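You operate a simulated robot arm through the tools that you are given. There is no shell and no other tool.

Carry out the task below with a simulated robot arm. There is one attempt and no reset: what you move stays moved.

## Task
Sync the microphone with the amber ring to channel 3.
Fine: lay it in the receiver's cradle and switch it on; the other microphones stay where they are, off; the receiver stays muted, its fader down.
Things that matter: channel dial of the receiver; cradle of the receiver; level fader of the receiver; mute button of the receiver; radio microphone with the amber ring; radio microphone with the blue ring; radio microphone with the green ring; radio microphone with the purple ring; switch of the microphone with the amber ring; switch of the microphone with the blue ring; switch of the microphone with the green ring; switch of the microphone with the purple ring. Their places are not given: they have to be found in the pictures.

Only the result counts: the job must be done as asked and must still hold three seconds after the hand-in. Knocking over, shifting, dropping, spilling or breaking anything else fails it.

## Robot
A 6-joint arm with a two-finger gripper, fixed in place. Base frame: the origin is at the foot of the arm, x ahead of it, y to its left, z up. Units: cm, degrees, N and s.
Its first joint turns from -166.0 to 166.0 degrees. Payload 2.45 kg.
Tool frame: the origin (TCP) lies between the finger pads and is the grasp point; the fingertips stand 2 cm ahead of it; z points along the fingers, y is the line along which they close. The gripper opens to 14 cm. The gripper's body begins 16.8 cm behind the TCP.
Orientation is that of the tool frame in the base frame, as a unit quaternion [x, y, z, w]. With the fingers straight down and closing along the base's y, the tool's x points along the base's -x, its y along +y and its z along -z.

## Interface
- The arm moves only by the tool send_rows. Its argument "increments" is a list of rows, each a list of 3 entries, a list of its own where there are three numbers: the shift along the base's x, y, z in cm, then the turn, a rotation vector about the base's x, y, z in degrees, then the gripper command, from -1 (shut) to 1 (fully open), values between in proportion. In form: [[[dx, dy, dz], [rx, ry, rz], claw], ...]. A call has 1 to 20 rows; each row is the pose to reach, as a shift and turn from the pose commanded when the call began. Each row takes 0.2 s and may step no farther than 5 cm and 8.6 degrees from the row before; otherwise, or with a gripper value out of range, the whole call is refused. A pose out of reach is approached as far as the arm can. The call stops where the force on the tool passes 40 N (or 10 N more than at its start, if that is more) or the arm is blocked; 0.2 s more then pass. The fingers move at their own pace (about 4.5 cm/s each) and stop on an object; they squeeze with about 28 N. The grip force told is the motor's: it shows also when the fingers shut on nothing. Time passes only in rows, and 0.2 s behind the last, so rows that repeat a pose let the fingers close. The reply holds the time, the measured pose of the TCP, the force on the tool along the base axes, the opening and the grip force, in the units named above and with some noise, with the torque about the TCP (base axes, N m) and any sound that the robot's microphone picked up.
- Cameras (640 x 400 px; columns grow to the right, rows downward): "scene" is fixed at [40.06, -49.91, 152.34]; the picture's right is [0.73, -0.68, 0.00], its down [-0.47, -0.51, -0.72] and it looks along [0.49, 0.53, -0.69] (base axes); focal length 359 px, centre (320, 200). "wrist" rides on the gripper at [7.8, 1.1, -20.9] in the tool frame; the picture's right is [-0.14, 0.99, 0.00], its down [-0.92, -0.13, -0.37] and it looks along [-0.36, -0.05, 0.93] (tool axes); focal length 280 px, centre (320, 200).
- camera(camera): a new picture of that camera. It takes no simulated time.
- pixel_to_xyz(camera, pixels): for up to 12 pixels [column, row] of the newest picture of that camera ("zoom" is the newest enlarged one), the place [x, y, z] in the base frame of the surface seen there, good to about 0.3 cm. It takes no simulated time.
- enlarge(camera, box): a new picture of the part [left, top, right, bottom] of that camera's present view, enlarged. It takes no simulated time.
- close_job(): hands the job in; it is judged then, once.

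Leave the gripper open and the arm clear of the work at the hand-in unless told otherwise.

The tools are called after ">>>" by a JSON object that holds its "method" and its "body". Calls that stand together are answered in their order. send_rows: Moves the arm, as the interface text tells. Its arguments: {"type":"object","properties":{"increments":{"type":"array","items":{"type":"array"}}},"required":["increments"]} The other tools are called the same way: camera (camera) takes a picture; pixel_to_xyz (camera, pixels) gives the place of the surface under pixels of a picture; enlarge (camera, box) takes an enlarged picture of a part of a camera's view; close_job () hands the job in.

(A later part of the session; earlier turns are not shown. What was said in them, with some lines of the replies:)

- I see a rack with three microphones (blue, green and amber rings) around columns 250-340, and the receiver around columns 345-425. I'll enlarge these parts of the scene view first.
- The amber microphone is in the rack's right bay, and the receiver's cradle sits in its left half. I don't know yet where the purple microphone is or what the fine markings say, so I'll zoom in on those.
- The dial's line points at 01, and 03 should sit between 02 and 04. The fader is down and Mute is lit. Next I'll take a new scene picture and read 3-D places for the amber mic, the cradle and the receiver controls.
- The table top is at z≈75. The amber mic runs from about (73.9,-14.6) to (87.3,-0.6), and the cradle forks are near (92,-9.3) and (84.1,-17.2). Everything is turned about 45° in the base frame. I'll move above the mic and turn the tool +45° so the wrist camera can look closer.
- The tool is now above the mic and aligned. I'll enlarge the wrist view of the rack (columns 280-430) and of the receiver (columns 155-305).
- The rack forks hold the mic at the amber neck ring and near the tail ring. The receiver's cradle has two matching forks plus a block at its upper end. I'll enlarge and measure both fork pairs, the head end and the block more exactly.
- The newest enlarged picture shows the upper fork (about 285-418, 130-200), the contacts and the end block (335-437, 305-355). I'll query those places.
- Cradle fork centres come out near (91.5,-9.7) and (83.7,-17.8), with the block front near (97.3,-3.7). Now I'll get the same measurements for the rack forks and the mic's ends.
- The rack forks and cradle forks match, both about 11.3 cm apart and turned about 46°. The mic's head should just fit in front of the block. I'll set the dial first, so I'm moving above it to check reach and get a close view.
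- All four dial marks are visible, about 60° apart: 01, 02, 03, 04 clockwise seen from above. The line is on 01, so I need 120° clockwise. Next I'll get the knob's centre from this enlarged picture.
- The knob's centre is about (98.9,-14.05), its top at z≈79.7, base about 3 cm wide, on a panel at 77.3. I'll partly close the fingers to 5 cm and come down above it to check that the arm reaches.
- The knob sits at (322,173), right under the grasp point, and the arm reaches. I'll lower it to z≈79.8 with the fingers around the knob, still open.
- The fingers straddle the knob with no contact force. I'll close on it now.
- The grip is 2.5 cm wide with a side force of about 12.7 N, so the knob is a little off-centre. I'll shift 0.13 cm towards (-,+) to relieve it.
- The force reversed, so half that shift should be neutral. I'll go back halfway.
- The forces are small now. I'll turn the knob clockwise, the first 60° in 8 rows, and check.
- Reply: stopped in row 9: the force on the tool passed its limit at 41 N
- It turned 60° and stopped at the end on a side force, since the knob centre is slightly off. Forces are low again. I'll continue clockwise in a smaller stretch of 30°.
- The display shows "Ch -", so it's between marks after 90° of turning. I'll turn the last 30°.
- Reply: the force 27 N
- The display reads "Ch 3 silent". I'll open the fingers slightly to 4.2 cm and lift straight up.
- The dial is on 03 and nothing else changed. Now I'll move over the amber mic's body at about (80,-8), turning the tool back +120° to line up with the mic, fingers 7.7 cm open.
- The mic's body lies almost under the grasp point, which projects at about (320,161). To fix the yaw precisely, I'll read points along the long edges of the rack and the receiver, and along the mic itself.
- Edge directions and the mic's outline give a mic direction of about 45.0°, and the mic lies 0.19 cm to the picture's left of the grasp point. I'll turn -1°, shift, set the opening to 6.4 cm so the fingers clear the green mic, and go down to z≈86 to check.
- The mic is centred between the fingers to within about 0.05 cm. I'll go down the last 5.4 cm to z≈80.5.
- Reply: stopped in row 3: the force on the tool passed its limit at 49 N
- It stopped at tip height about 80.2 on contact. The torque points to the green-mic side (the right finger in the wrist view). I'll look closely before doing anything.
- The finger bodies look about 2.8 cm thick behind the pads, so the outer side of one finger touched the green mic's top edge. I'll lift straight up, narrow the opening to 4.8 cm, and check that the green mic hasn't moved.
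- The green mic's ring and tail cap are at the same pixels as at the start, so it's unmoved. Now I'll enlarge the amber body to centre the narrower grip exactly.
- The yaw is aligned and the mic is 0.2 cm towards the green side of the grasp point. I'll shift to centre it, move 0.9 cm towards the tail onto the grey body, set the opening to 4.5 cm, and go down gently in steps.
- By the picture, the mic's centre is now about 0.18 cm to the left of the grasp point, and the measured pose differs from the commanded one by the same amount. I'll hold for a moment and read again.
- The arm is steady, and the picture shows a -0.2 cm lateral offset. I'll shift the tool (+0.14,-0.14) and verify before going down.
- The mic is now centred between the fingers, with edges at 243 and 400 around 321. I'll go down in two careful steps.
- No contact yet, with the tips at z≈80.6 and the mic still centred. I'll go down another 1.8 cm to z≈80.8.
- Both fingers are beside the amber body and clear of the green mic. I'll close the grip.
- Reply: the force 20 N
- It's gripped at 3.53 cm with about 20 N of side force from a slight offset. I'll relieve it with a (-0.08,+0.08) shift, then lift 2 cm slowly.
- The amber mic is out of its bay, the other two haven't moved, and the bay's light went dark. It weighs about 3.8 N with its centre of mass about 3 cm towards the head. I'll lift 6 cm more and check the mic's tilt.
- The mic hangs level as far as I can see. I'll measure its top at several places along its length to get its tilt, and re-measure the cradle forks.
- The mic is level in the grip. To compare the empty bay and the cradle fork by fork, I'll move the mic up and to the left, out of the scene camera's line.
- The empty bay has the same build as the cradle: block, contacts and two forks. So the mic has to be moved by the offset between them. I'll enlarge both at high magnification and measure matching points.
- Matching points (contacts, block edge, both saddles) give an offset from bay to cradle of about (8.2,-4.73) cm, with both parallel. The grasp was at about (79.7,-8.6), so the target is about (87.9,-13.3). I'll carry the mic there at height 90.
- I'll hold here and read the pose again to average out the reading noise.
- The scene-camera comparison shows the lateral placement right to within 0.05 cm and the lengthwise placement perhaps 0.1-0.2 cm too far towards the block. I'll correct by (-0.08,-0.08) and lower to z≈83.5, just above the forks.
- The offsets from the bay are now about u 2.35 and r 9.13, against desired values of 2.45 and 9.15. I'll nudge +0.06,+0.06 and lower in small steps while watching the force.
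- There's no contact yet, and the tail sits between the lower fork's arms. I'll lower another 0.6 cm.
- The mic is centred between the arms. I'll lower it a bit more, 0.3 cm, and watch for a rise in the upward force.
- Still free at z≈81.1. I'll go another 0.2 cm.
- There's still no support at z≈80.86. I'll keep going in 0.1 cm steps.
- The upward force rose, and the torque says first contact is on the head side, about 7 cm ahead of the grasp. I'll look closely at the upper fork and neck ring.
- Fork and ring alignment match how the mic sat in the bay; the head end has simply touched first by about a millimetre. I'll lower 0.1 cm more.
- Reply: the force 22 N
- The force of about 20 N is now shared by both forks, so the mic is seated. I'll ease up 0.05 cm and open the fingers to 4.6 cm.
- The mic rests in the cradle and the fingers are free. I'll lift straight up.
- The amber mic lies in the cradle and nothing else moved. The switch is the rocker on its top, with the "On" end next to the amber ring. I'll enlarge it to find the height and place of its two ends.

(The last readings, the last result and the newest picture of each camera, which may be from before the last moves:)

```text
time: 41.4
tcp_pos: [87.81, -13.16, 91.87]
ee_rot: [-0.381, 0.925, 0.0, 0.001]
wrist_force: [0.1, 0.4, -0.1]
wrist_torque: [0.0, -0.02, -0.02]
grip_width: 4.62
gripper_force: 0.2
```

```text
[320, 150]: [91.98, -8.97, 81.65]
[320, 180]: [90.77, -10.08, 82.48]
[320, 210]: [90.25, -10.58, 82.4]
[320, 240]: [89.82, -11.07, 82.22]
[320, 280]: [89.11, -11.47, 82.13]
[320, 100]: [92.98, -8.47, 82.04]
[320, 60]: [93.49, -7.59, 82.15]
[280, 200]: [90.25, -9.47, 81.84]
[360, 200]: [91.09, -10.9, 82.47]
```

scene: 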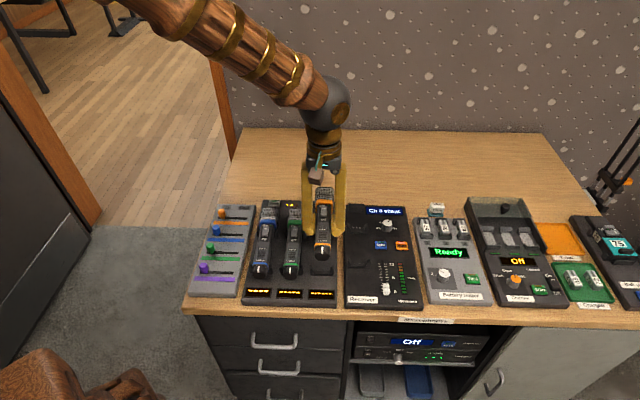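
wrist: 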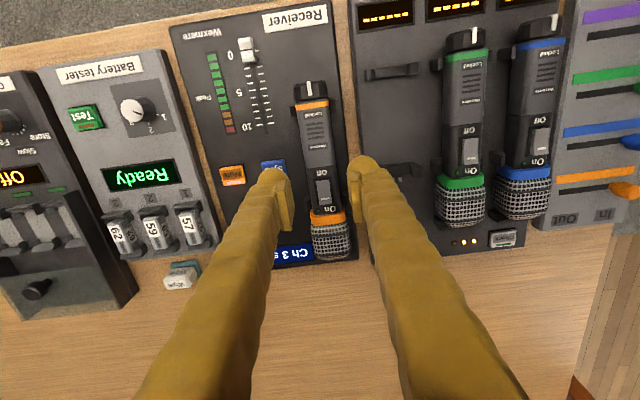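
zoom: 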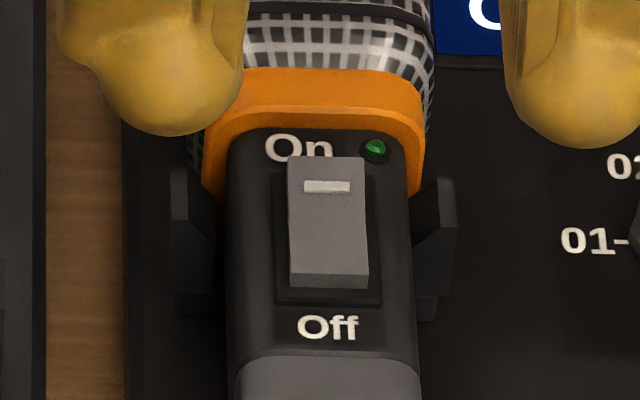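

The rocker's On end is raised (z≈82.4, near (91,-9.9)) and its Off end is lower (z≈82.0, near (89.2,-11.4)). So it's off, and I have to push the On end down. I'll turn the tool -90° so the fingers line up along the mic and open to 10 cm. Then the near finger's tip can press there while the other hangs over free table.

>>> {"method": "send_rows", "body": {"increments": [[[0.64, 0.65, 0.1], [0, 0, -7.5], 0.43], [[1.28, 1.3, 0.1], [0, 0, -15], 0.43], [[1.93, 1.95, 0.1], [0, 0, -22.5], 0.43], [[2.57, 2.6, 0.1], [0, 0, -30], 0.43], [[3.21, 3.25, 0.1], [0, 0, -37.5], 0.43], [[3.85, 3.9, 0.1], [0, 0, -45], 0.43], [[4.49, 4.55, 0.1], [0, 0, -52.5], 0.43], [[5.13, 5.2, 0.1], [0, 0, -60], 0.43], [[5.78, 5.85, 0.1], [0, 0, -67.5], 0.43], [[6.42, 6.5, 0.1], [0, 0, -75], 0.43], [[7.06, 7.15, 0.1], [0, 0, -82.5], 0.43], [[7.7, 7.8, 0.1], [0, 0, -90], 0.43], [[7.7, 7.8, 0.1], [0, 0, -90], 0.43]]}}

>>> {"method": "camera", "body": {"camera": "wrist"}}

>>> {"method": "camera", "body": {"camera": "scene"}}

>>> {"method": "enlarge", "body": {"camera": "scene", "box": [330, 170, 420, 280]}}

```text
time: 44.2
tcp_pos: [95.53, -5.4, 91.94]
ee_rot: [0.385, 0.923, 0.0, 0.001]
wrist_force: [0.4, -0.4, -0.1]
wrist_torque: [-0.02, -0.01, -0.02]
grip_width: 10.02
gripper_force: 0.0
```

```text
taken
```

wrist: 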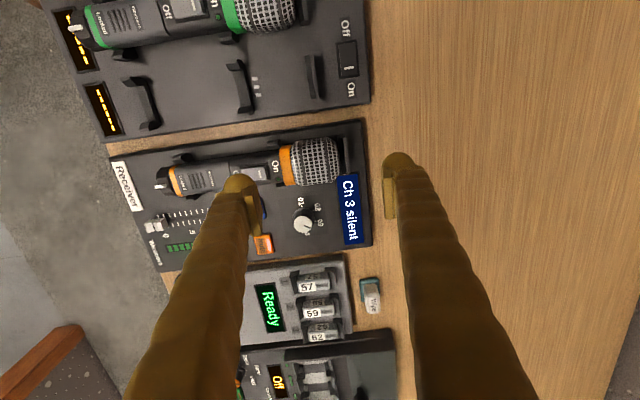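

```text
taken
```

scene: 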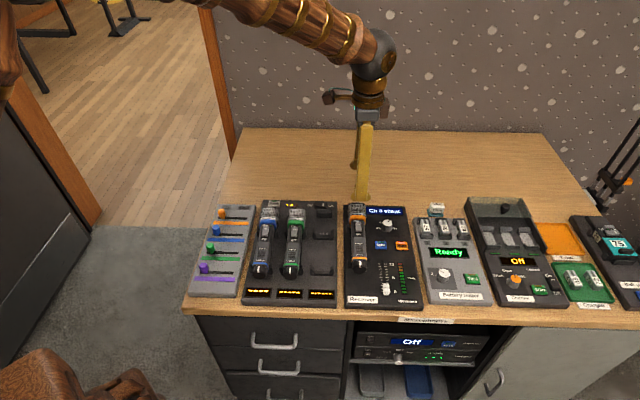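

```text
3.64 times, centred on (375, 225) of scene
```

zoom: 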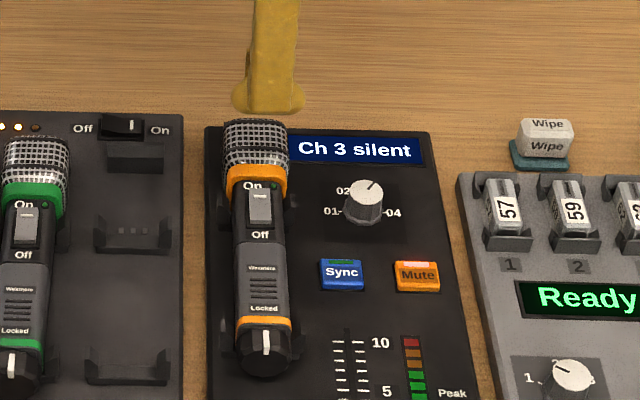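

The near finger hangs in line with the mic and the other one is beyond the head over free table. I'll lower to TCP z≈86 (tips at 84) and check the tip's place over the On end.

>>> {"method": "send_rows", "body": {"increments": [[[0, 0, -3], [0, 0, 0], 0.43], [[0, 0, -6], [0, 0, 0], 0.43], [[0, 0, -6], [0, 0, 0], 0.43]]}}

>>> {"method": "enlarge", "body": {"camera": "scene", "box": [335, 190, 385, 245]}}

>>> {"method": "enlarge", "body": {"camera": "wrist", "box": [170, 110, 350, 240]}}

```text
time: 45.0
tcp_pos: [95.21, -5.32, 86.05]
ee_rot: [0.385, 0.923, -0.001, 0.0]
wrist_force: [-0.4, -0.5, -0.7]
wrist_torque: [-0.04, 0.0, 0.02]
grip_width: 10.02
gripper_force: 0.0
```

```text
7.27 times, centred on (360, 218) of scene
```

zoom: 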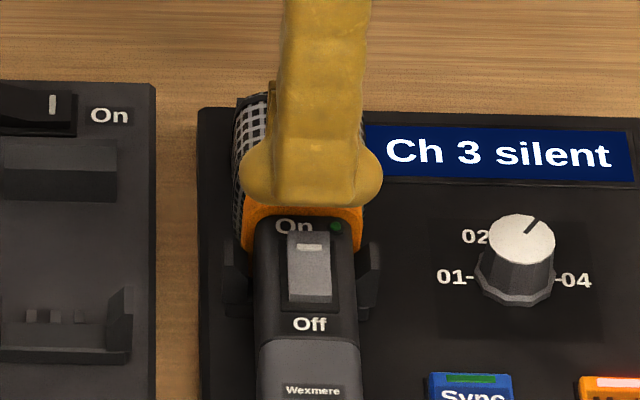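

```text
3.08 times, centred on (260, 175) of wrist
```

zoom: 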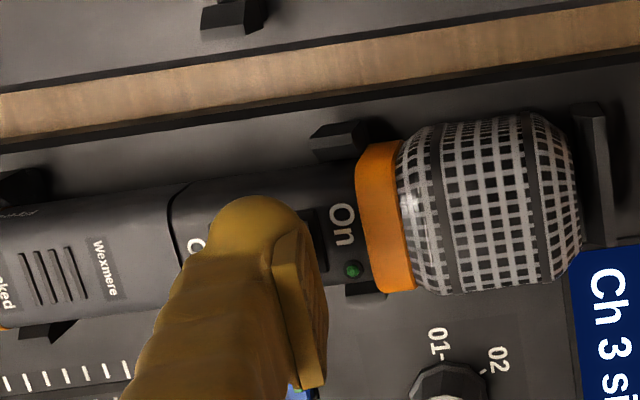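

I'll query the 3-D surface points of the finger's foot and the rocker in the scene view to learn how far apart they really are.

>>> {"method": "enlarge", "body": {"camera": "scene", "box": [335, 190, 385, 245]}}

>>> {"method": "pixel_to_xyz", "body": {"camera": "zoom", "pixels": [[310, 203], [310, 195], [310, 180], [310, 150], [260, 190], [365, 190], [310, 100], [310, 250], [310, 275], [310, 290], [310, 240], [280, 200]]}}

>>> {"method": "enlarge", "body": {"camera": "wrist", "box": [220, 150, 280, 240]}}

>>> {"method": "pixel_to_xyz", "body": {"camera": "zoom", "pixels": [[250, 160], [270, 140], [230, 200], [290, 170], [340, 240], [350, 300], [330, 330], [300, 120]]}}

```text
7.27 times, centred on (360, 218) of scene
```

zoom: 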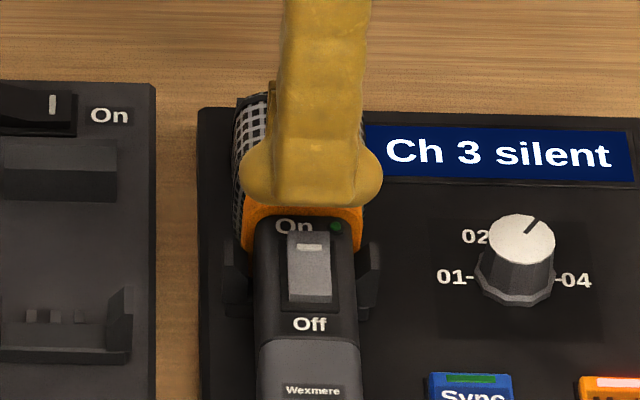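

```text
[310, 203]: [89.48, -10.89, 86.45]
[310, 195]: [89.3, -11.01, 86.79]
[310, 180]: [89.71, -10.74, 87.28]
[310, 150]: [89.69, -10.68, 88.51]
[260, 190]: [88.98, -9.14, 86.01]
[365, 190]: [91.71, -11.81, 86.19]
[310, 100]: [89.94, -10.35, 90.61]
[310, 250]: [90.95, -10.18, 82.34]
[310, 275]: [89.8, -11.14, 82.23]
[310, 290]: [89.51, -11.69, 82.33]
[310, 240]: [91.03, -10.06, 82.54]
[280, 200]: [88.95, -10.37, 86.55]
```

```text
4.44 times, centred on (250, 195) of wrist
```

zoom: 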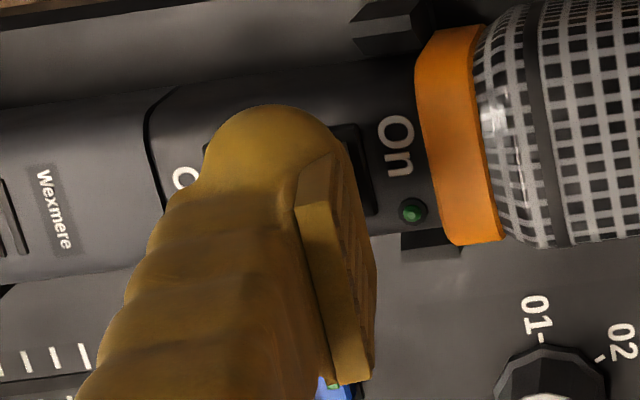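

```text
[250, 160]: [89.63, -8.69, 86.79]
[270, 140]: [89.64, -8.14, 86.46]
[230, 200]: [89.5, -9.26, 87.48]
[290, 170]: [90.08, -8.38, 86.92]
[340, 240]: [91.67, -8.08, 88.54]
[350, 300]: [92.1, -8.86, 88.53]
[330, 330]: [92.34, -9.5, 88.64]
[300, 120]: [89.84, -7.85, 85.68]
```

The depth points show the finger's bulge reaching outwards from the tip while the real tip (pad end) is on the inner side. The lowest part is therefore nearer s≈57.9, slightly past the On end, so I'll shift 0.7 cm towards the tail (-0.5,-0.5). Then I'll lower to z≈84.9.

>>> {"method": "send_rows", "body": {"increments": [[[-0.5, -0.5, 0], [0, 0, 0], 0.43], [[-0.5, -0.5, -0.6], [0, 0, 0], 0.43], [[-0.5, -0.5, -1.1], [0, 0, 0], 0.43], [[-0.5, -0.5, -1.1], [0, 0, 0], 0.43]]}}

>>> {"method": "enlarge", "body": {"camera": "scene", "box": [335, 200, 385, 255]}}

>>> {"method": "enlarge", "body": {"camera": "wrist", "box": [210, 150, 290, 250]}}

```text
time: 46.0
tcp_pos: [94.81, -6.1, 84.89]
ee_rot: [0.385, 0.923, -0.002, 0.0]
wrist_force: [0.5, 0.2, -0.1]
wrist_torque: [0.0, 0.0, 0.0]
grip_width: 9.99
gripper_force: 0.1
```

```text
7.27 times, centred on (360, 228) of scene
```

zoom: 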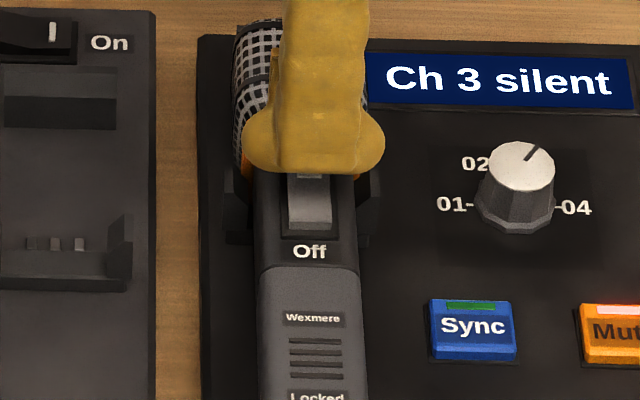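

```text
4.00 times, centred on (250, 200) of wrist
```

zoom: 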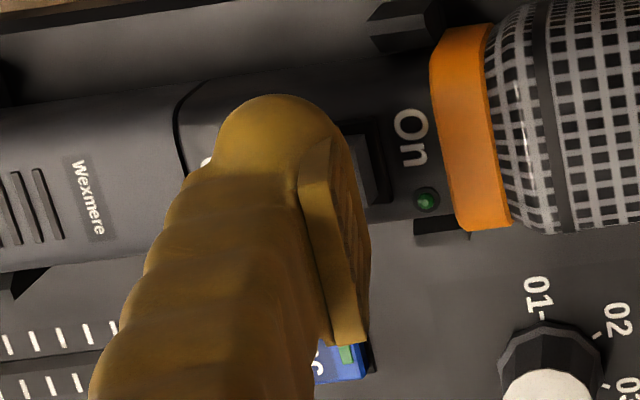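

The On end edge lies at tool y≈-5.07, right under the inner part of the finger (tool y -5.0 to -6.4). I'll lower in small steps and watch the force.

>>> {"method": "send_rows", "body": {"increments": [[[0, 0, -0.2], [0, 0, 0], 0.43], [[0, 0, -0.4], [0, 0, 0], 0.43], [[0, 0, -0.4], [0, 0, 0], 0.43]]}}

>>> {"method": "send_rows", "body": {"increments": [[[0, 0, -0.2], [0, 0, 0], 0.43], [[0, 0, -0.2], [0, 0, 0], 0.43]]}}

>>> {"method": "enlarge", "body": {"camera": "scene", "box": [335, 195, 425, 275]}}

>>> {"method": "enlarge", "body": {"camera": "wrist", "box": [210, 150, 290, 250]}}

```text
time: 46.8
tcp_pos: [94.94, -6.02, 84.38]
ee_rot: [0.385, 0.923, 0.0, 0.001]
wrist_force: [0.8, 0.2, 0.5]
wrist_torque: [-0.02, 0.0, 0.01]
grip_width: 10.02
gripper_force: 0.0
```

```text
time: 47.4
tcp_pos: [95.06, -6.15, 84.16]
ee_rot: [0.385, 0.923, 0.0, 0.001]
wrist_force: [0.1, 0.1, 0.4]
wrist_torque: [0.04, -0.01, 0.01]
grip_width: 10.01
gripper_force: 0.0
```

```text
5.00 times, centred on (380, 235) of scene
```

zoom: 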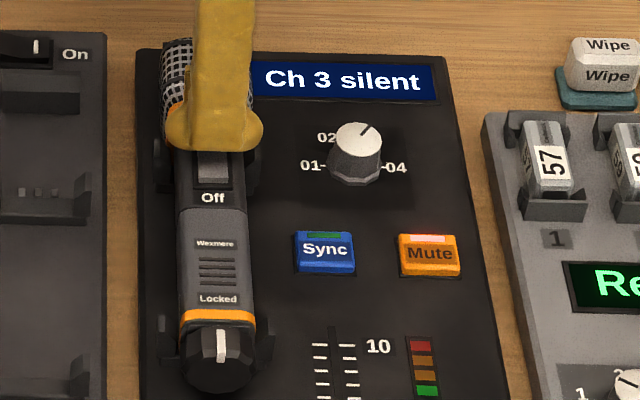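

```text
4.00 times, centred on (250, 200) of wrist
```

zoom: 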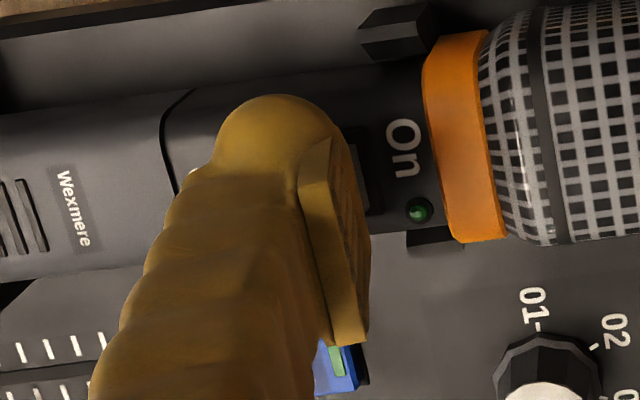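

There's no contact yet at TCP z≈84.16. I'll continue in 0.2 cm steps.

>>> {"method": "send_rows", "body": {"increments": [[[0, 0, -0.2], [0, 0, 0], 0.43], [[0, 0, -0.2], [0, 0, 0], 0.43]]}}

>>> {"method": "send_rows", "body": {"increments": [[[0, 0, -0.2], [0, 0, 0], 0.43], [[0, 0, -0.2], [0, 0, 0], 0.43]]}}

```text
time: 48.0
tcp_pos: [94.9, -5.95, 84.02]
ee_rot: [0.385, 0.923, 0.0, 0.001]
wrist_force: [1.3, 0.4, 1.6]
wrist_torque: [-0.08, 0.08, 0.06]
grip_width: 10.0
gripper_force: 0.1
```

```text
time: 48.6
tcp_pos: [94.92, -5.99, 83.82]
ee_rot: [0.385, 0.923, -0.001, 0.0]
wrist_force: [-1.8, 1.8, 4.6]
wrist_torque: [-0.2, 0.24, -0.11]
grip_width: 10.01
gripper_force: 0.0
```

Contact has begun: 4.6 N upward at the near finger. I'll press a little further and look for the lamp.

>>> {"method": "send_rows", "body": {"increments": [[[0, 0, -0.2], [0, 0, 0], 0.43], [[0, 0, -0.2], [0, 0, 0], 0.43]]}}

>>> {"method": "enlarge", "body": {"camera": "scene", "box": [335, 195, 425, 275]}}

>>> {"method": "enlarge", "body": {"camera": "wrist", "box": [210, 150, 290, 250]}}

```text
time: 49.2
tcp_pos: [94.99, -5.99, 83.79]
ee_rot: [0.385, 0.923, 0.0, 0.003]
wrist_force: [-0.5, 1.5, 10.6]
wrist_torque: [-0.44, 0.45, -0.14]
grip_width: 10.12
gripper_force: 1.2
stopped in row 2: the force on the tool passed its limit at 41 N (the readings are from after the stop); the commanded pose is now the measured one
```

```text
5.00 times, centred on (380, 235) of scene
```

zoom: 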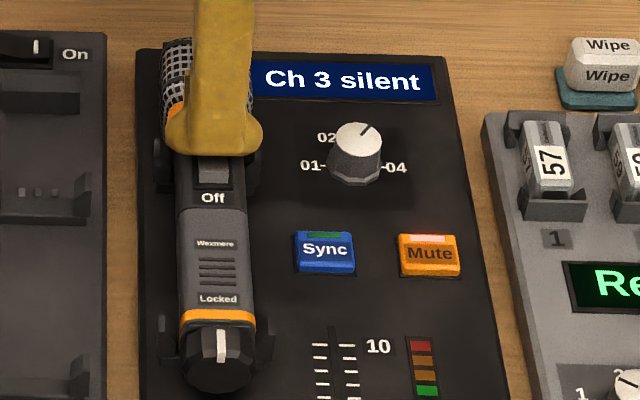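

```text
4.00 times, centred on (250, 200) of wrist
```

zoom: 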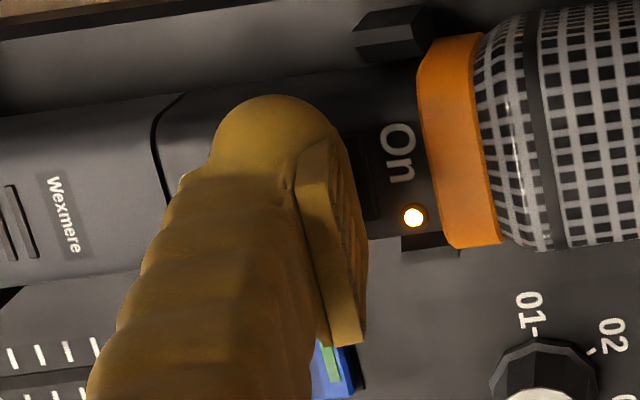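

The mic's lamp is now lit amber, so it's on. I'll lift off straight up and check that it stays on and the mic hasn't moved.

>>> {"method": "send_rows", "body": {"increments": [[[0, 0, 1], [0, 0, 0], 0.43], [[0, 0, 4], [0, 0, 0], 0.43], [[0, 0, 8], [0, 0, 0], 0.43], [[0, 0, 8], [0, 0, 0], 0.43]]}}

>>> {"method": "enlarge", "body": {"camera": "scene", "box": [335, 195, 425, 275]}}

>>> {"method": "enlarge", "body": {"camera": "scene", "box": [340, 205, 376, 245]}}

>>> {"method": "camera", "body": {"camera": "wrist"}}

```text
time: 50.2
tcp_pos: [94.94, -5.95, 92.07]
ee_rot: [0.385, 0.923, 0.0, 0.002]
wrist_force: [-0.5, -0.2, 0.3]
wrist_torque: [-0.01, -0.01, -0.03]
grip_width: 10.01
gripper_force: 0.1
```

```text
5.00 times, centred on (380, 235) of scene
```

zoom: 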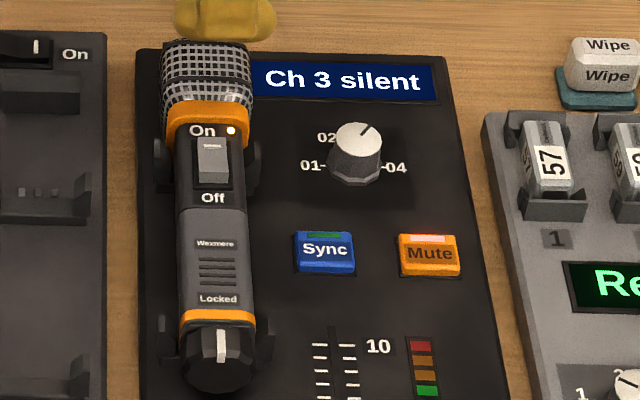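

```text
10.00 times, centred on (358, 225) of scene
```

zoom: 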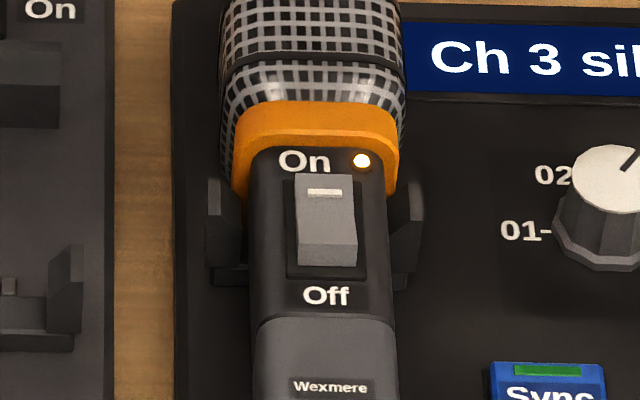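

```text
taken
```

wrist: 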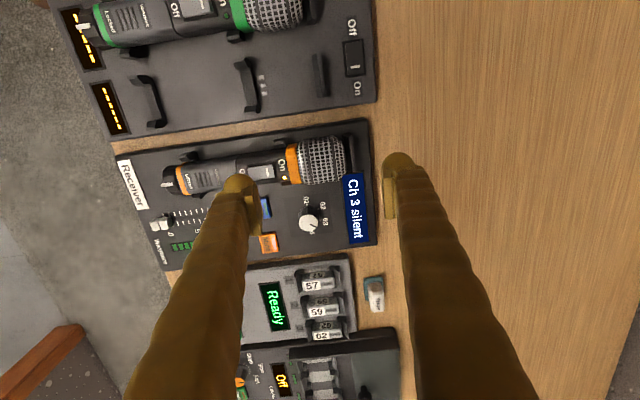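

The lamp stays on, the rocker is tilted to On, and the mic hasn't moved. Next is Sync, centred near (92.9,-16.7) with its top at z≈78.1. I'll close the gripper and move above it, keeping this yaw because it clears the mic, the dial and Mute.

>>> {"method": "send_rows", "body": {"increments": [[[0, 0, 0], [0, 0, 0], -1], [[-0.5, -2.7, 0], [0, 0, 0], -1], [[-1, -5.4, 0], [0, 0, 0], -1], [[-1.5, -8.1, 0], [0, 0, 0], -1], [[-2, -10.8, 0], [0, 0, 0], -1], [[-2, -10.8, -2], [0, 0, 0], -1], [[-2, -10.8, -4], [0, 0, 0], -1], [[-2, -10.8, -4], [0, 0, 0], -1]]}}

>>> {"method": "camera", "body": {"camera": "wrist"}}

>>> {"method": "enlarge", "body": {"camera": "scene", "box": [335, 195, 425, 275]}}

>>> {"method": "enlarge", "body": {"camera": "wrist", "box": [240, 110, 400, 230]}}

```text
time: 52.0
tcp_pos: [93.06, -16.65, 87.68]
ee_rot: [0.385, 0.923, -0.001, 0.002]
wrist_force: [0.3, 0.0, 0.0]
wrist_torque: [-0.03, 0.01, 0.0]
grip_width: 0.0
gripper_force: 28.2
```

```text
taken
```

wrist: 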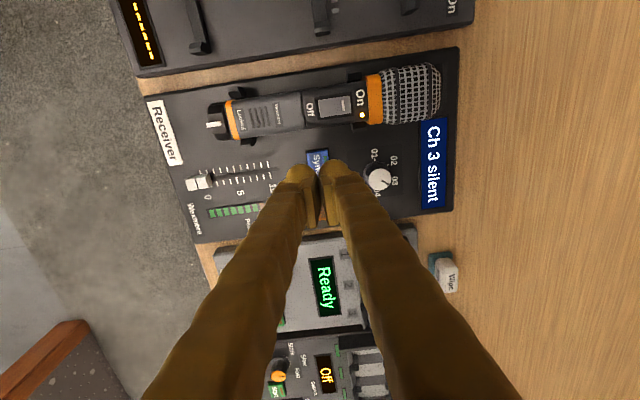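

```text
5.00 times, centred on (380, 235) of scene
```

zoom: 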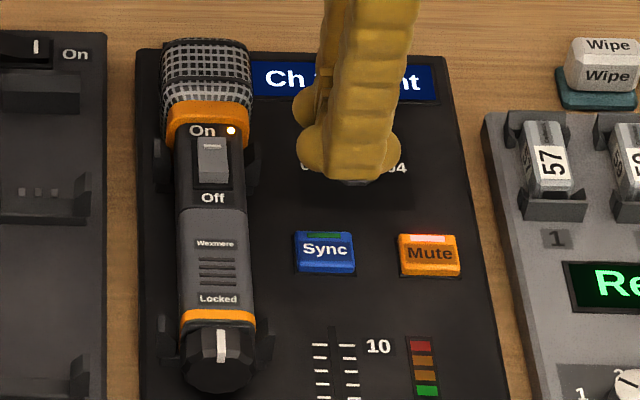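

```text
3.33 times, centred on (320, 170) of wrist
```

zoom: 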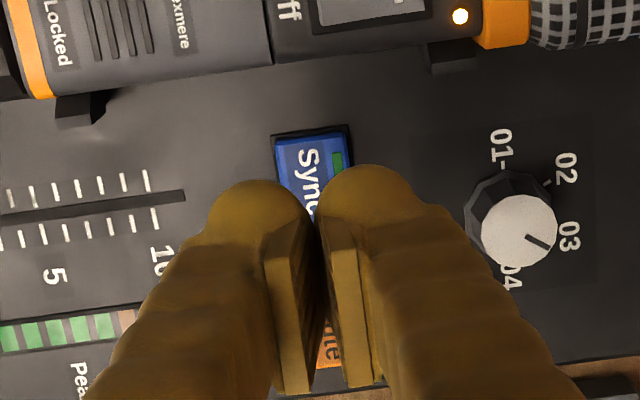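

The grasp point projects onto the middle of the Sync button (expected (320,180) in the enlarged picture, button centre about (314,176)). I'll lower to z≈81.

>>> {"method": "send_rows", "body": {"increments": [[[0, 0, -2.5], [0, 0, 0], -1], [[0, 0, -5], [0, 0, 0], -1], [[0, 0, -6.5], [0, 0, 0], -1], [[0, 0, -6.5], [0, 0, 0], -1]]}}

>>> {"method": "enlarge", "body": {"camera": "scene", "box": [335, 195, 425, 275]}}

>>> {"method": "enlarge", "body": {"camera": "wrist", "box": [240, 110, 400, 230]}}

```text
time: 53.0
tcp_pos: [92.89, -16.58, 81.28]
ee_rot: [0.385, 0.923, 0.0, 0.002]
wrist_force: [-0.2, -1.0, 0.0]
wrist_torque: [0.01, 0.02, 0.0]
grip_width: 0.0
gripper_force: 28.3
```

```text
5.00 times, centred on (380, 235) of scene
```

zoom: 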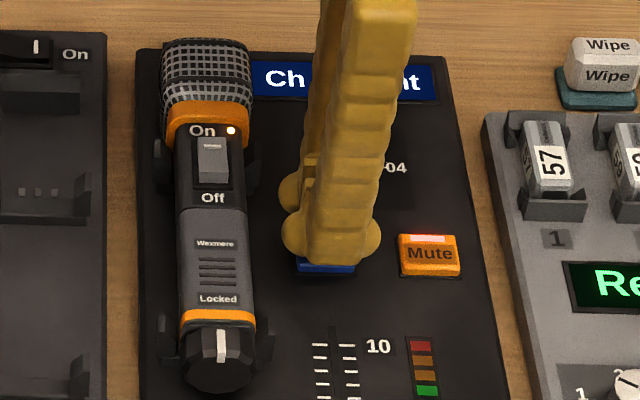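

```text
3.33 times, centred on (320, 170) of wrist
```

zoom: 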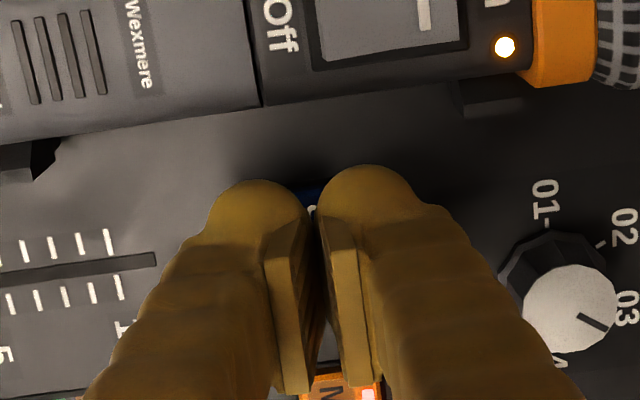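

The finger tips are right over the Sync button. I'll lower 1 cm more, then go in small steps.

>>> {"method": "send_rows", "body": {"increments": [[[0, 0, -0.5], [0, 0, 0], -1], [[0, 0, -1], [0, 0, 0], -1], [[0, 0, -1], [0, 0, 0], -1]]}}

>>> {"method": "send_rows", "body": {"increments": [[[0, 0, -0.2], [0, 0, 0], -1], [[0, 0, -0.2], [0, 0, 0], -1]]}}

```text
time: 53.8
tcp_pos: [93.01, -16.76, 80.34]
ee_rot: [0.386, 0.923, 0.0, 0.001]
wrist_force: [0.5, -0.1, -0.3]
wrist_torque: [-0.01, -0.01, 0.02]
grip_width: 0.0
gripper_force: 28.1
```

```text
time: 54.4
tcp_pos: [92.99, -16.69, 80.17]
ee_rot: [0.385, 0.923, -0.001, 0.002]
wrist_force: [-0.9, 0.2, 0.2]
wrist_torque: [-0.01, 0.0, 0.02]
grip_width: 0.0
gripper_force: 27.8
```

No contact yet at z≈80.17. I'll keep pressing down in small steps.

>>> {"method": "send_rows", "body": {"increments": [[[0, 0, -0.2], [0, 0, 0], -1], [[0, 0, -0.2], [0, 0, 0], -1]]}}

>>> {"method": "send_rows", "body": {"increments": [[[0, 0, -0.15], [0, 0, 0], -1], [[0, 0, -0.15], [0, 0, 0], -1]]}}

>>> {"method": "camera", "body": {"camera": "wrist"}}

```text
time: 55.0
tcp_pos: [93.11, -16.67, 80.1]
ee_rot: [0.385, 0.923, 0.0, 0.002]
wrist_force: [-0.2, -0.6, -0.3]
wrist_torque: [0.0, -0.01, 0.04]
grip_width: 0.0
gripper_force: 27.9
```

```text
time: 55.6
tcp_pos: [92.97, -16.78, 79.85]
ee_rot: [0.385, 0.923, 0.0, 0.002]
wrist_force: [0.6, 0.3, 0.5]
wrist_torque: [0.05, 0.0, -0.01]
grip_width: 0.6
gripper_force: 29.9
```

```text
taken
```

wrist: 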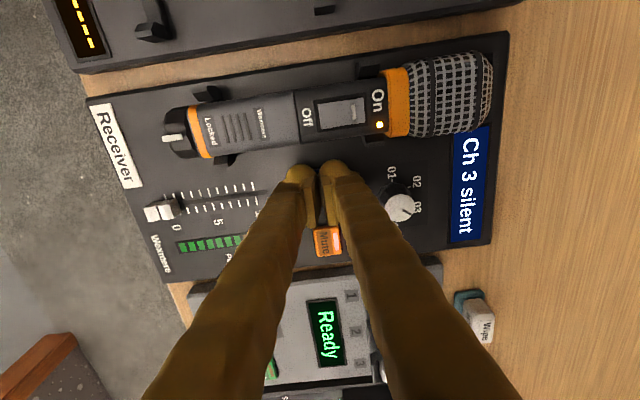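

The fingers have begun to touch the button, spreading slightly to 0.6 cm. I'll press a bit further.

>>> {"method": "send_rows", "body": {"increments": [[[0, 0, -0.15], [0, 0, 0], -1], [[0, 0, -0.15], [0, 0, 0], -1]]}}

>>> {"method": "enlarge", "body": {"camera": "wrist", "box": [280, 90, 520, 260]}}

```text
time: 56.2
tcp_pos: [93.02, -16.73, 79.57]
ee_rot: [0.385, 0.923, 0.0, 0.002]
wrist_force: [-1.8, -0.5, 2.3]
wrist_torque: [-0.01, 0.02, 0.02]
grip_width: 0.6
gripper_force: 29.5
heard: click
```

```text
2.35 times, centred on (400, 175) of wrist
```

zoom: 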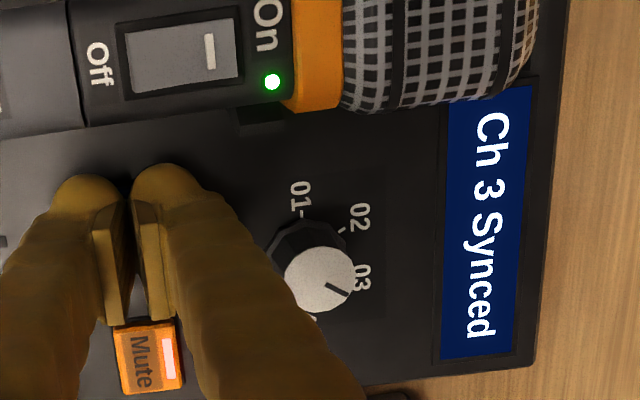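

It clicked: the display reads "Ch 3 Synced" and the mic's lamp is green. I'll lift straight up, and open only when clear.

>>> {"method": "send_rows", "body": {"increments": [[[0, 0, 0.5], [0, 0, 0], -0.9], [[0, 0, 2], [0, 0, 0], -0.9], [[0, 0, 5], [0, 0, 0], -0.9], [[0, 0, 10], [0, 0, 0], -0.9], [[0, 0, 15], [0, 0, 0], -0.5], [[0, 0, 20], [0, 0, 0], 0.3], [[0, 0, 20], [0, 0, 0], 1]]}}

>>> {"method": "camera", "body": {"camera": "scene"}}

>>> {"method": "enlarge", "body": {"camera": "scene", "box": [335, 195, 425, 310]}}

>>> {"method": "enlarge", "body": {"camera": "scene", "box": [180, 190, 340, 310]}}

```text
time: 57.8
tcp_pos: [93.0, -16.74, 99.68]
ee_rot: [0.386, 0.923, -0.001, 0.001]
wrist_force: [0.3, 0.4, 0.1]
wrist_torque: [0.01, 0.01, 0.03]
grip_width: 7.49
gripper_force: 0.1
heard: click
```

```text
taken
```

scene: 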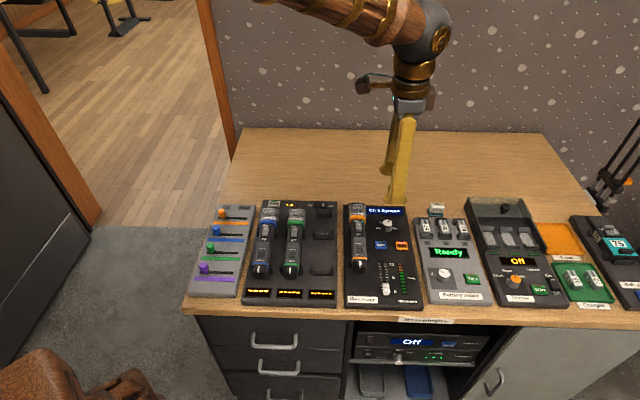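

```text
3.48 times, centred on (380, 252) of scene
```

zoom: 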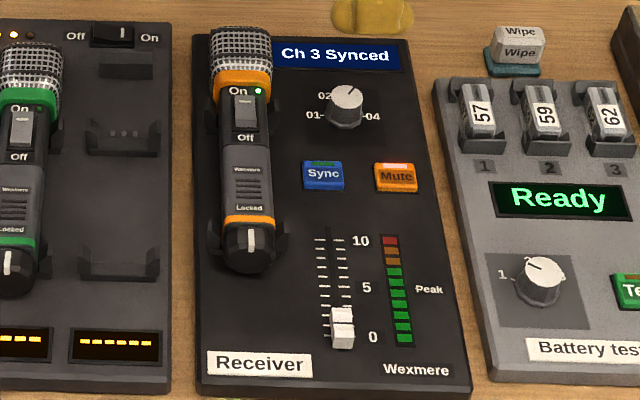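

```text
3.33 times, centred on (260, 250) of scene
```

zoom: 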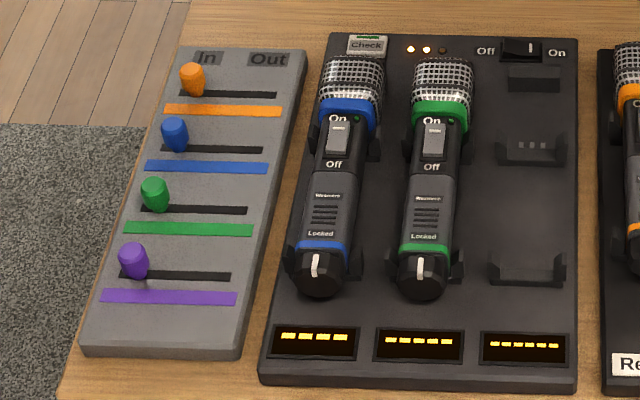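

The display shows "Ch 3 Synced", the mic's lamp is green, Mute is lit, the fader is at 0, and the blue and green mics are unmoved and off. I'll move the arm well clear with the gripper fully open and check once more that the state holds.

>>> {"method": "send_rows", "body": {"increments": [[[-2, -2, 4], [0, 0, 0], 1], [[-5, -4, 7], [0, 0, 0], 1], [[-8, -6, 10], [0, 0, 0], 1], [[-11, -9, 13], [0, 0, 0], 1], [[-14, -12, 15], [0, 0, 0], 1], [[-17, -15, 17], [0, 0, 0], 1], [[-19, -18, 17], [0, 0, 0], 1], [[-19, -18, 17], [0, 0, 0], 1], [[-19, -18, 17], [0, 0, 0], 1], [[-19, -18, 17], [0, 0, 0], 1]]}}

>>> {"method": "camera", "body": {"camera": "scene"}}

>>> {"method": "enlarge", "body": {"camera": "scene", "box": [335, 195, 425, 310]}}

>>> {"method": "enlarge", "body": {"camera": "scene", "box": [240, 195, 340, 310]}}

>>> {"method": "enlarge", "body": {"camera": "scene", "box": [410, 190, 640, 320]}}

```text
refused: row 4 steps farther than a row can; nothing moved
```

```text
taken
```

scene: 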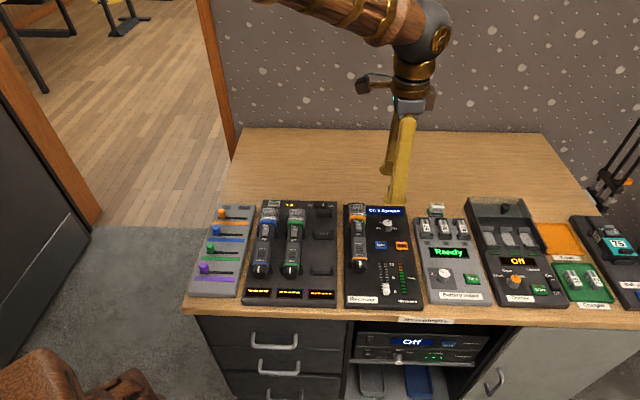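

```text
3.48 times, centred on (380, 252) of scene
```

zoom: 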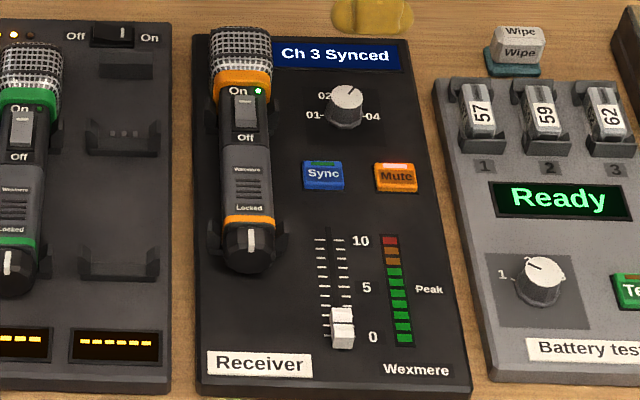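

```text
3.48 times, centred on (290, 252) of scene
```

zoom: 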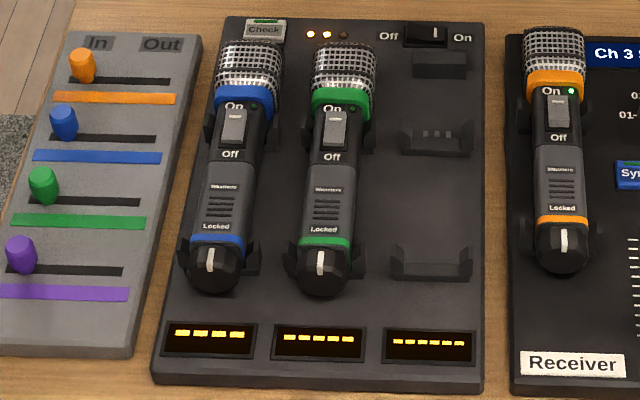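

```text
2.78 times, centred on (525, 255) of scene
```

zoom: 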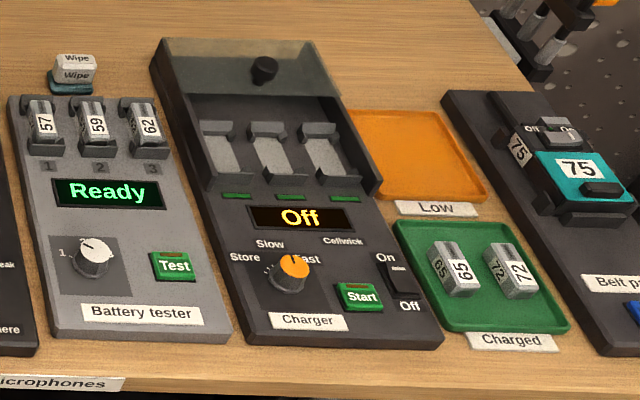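

That call was refused because one step was too long, and nothing moved. All devices look right in the new pictures. I'll resend the retreat with shorter steps.

>>> {"method": "send_rows", "body": {"increments": [[[-1.5, -1.5, 3], [0, 0, 0], 1], [[-3.5, -3.5, 6], [0, 0, 0], 1], [[-6, -6, 9], [0, 0, 0], 1], [[-8.5, -8.5, 11.5], [0, 0, 0], 1], [[-11, -11, 13.5], [0, 0, 0], 1], [[-13.5, -13.5, 15.5], [0, 0, 0], 1], [[-16, -16, 17], [0, 0, 0], 1], [[-18.5, -18.5, 17], [0, 0, 0], 1], [[-18.5, -18.5, 17], [0, 0, 0], 1], [[-18.5, -18.5, 17], [0, 0, 0], 1], [[-18.5, -18.5, 17], [0, 0, 0], 1], [[-18.5, -18.5, 17], [0, 0, 0], 1], [[-18.5, -18.5, 17], [0, 0, 0], 1], [[-18.5, -18.5, 17], [0, 0, 0], 1]]}}

>>> {"method": "camera", "body": {"camera": "scene"}}

>>> {"method": "camera", "body": {"camera": "wrist"}}

```text
time: 60.8
tcp_pos: [74.45, -35.37, 116.73]
ee_rot: [0.385, 0.923, 0.0, 0.002]
wrist_force: [-0.9, -0.2, -0.5]
wrist_torque: [-0.01, -0.01, -0.01]
grip_width: 14.01
gripper_force: 0.1
```

```text
taken
```

scene: 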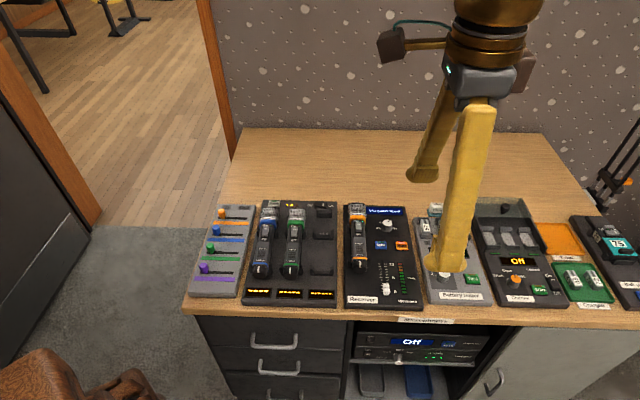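

```text
taken
```

wrist: 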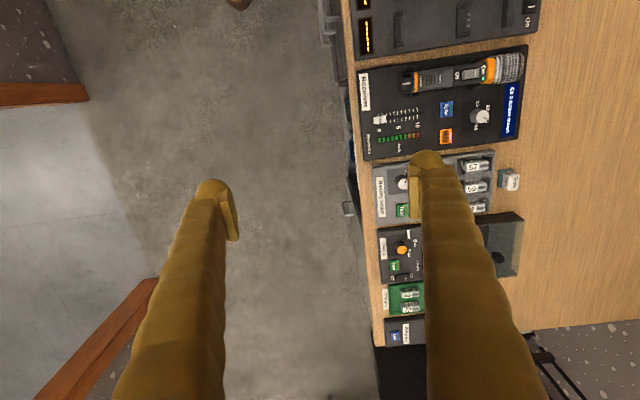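

The receiver's display text seems to have changed. I'll enlarge it.

>>> {"method": "enlarge", "body": {"camera": "scene", "box": [335, 195, 425, 310]}}

>>> {"method": "enlarge", "body": {"camera": "scene", "box": [340, 200, 420, 255]}}

```text
3.48 times, centred on (380, 252) of scene
```

zoom: 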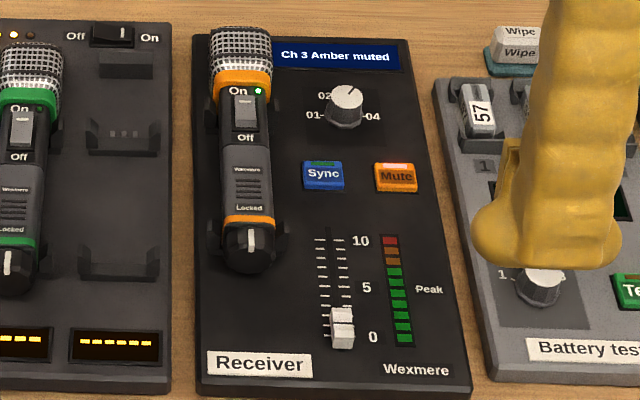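

```text
7.27 times, centred on (380, 228) of scene
```

zoom: 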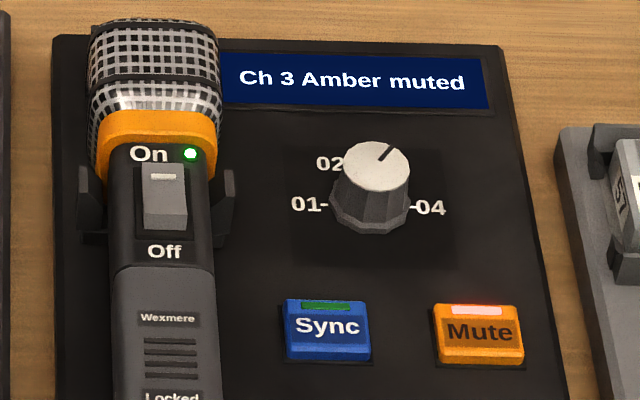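

The display now reads "Ch 3 Amber muted", so the receiver hears the amber mic on channel 3 and is still muted. The mic lies in the cradle, switched on with a green lamp, and the fader is at 0. The blue and green mics are in place and off. I never saw the purple mic and touched nothing of it. The gripper is open and the arm is clear, so I'm handing the job in.

>>> {"method": "close_job", "body": {}}

```text
The job is handed in.
```

The amber microphone is synced to channel 3, and the job is handed in. The receiver's display last read "Ch 3 Amber muted".

- **Amber microphone:** it lies in the receiver's cradle, switched on, with a green lamp.
- **Receiver:** the dial is on 03, Mute is still lit and the fader is at 0.
- **Other microphones:** the blue and green ones are in their places in the rack, switched off. I never found the purple one in the pictures, so I can't say where it is or whether it is off.
- **Contact with the green microphone:** while reaching for the amber one, a finger pressed on the green one's top edge and the arm stopped at 49 N. In the pictures afterwards it had not moved and was still off.

The gripper is open and the arm is clear of the table.
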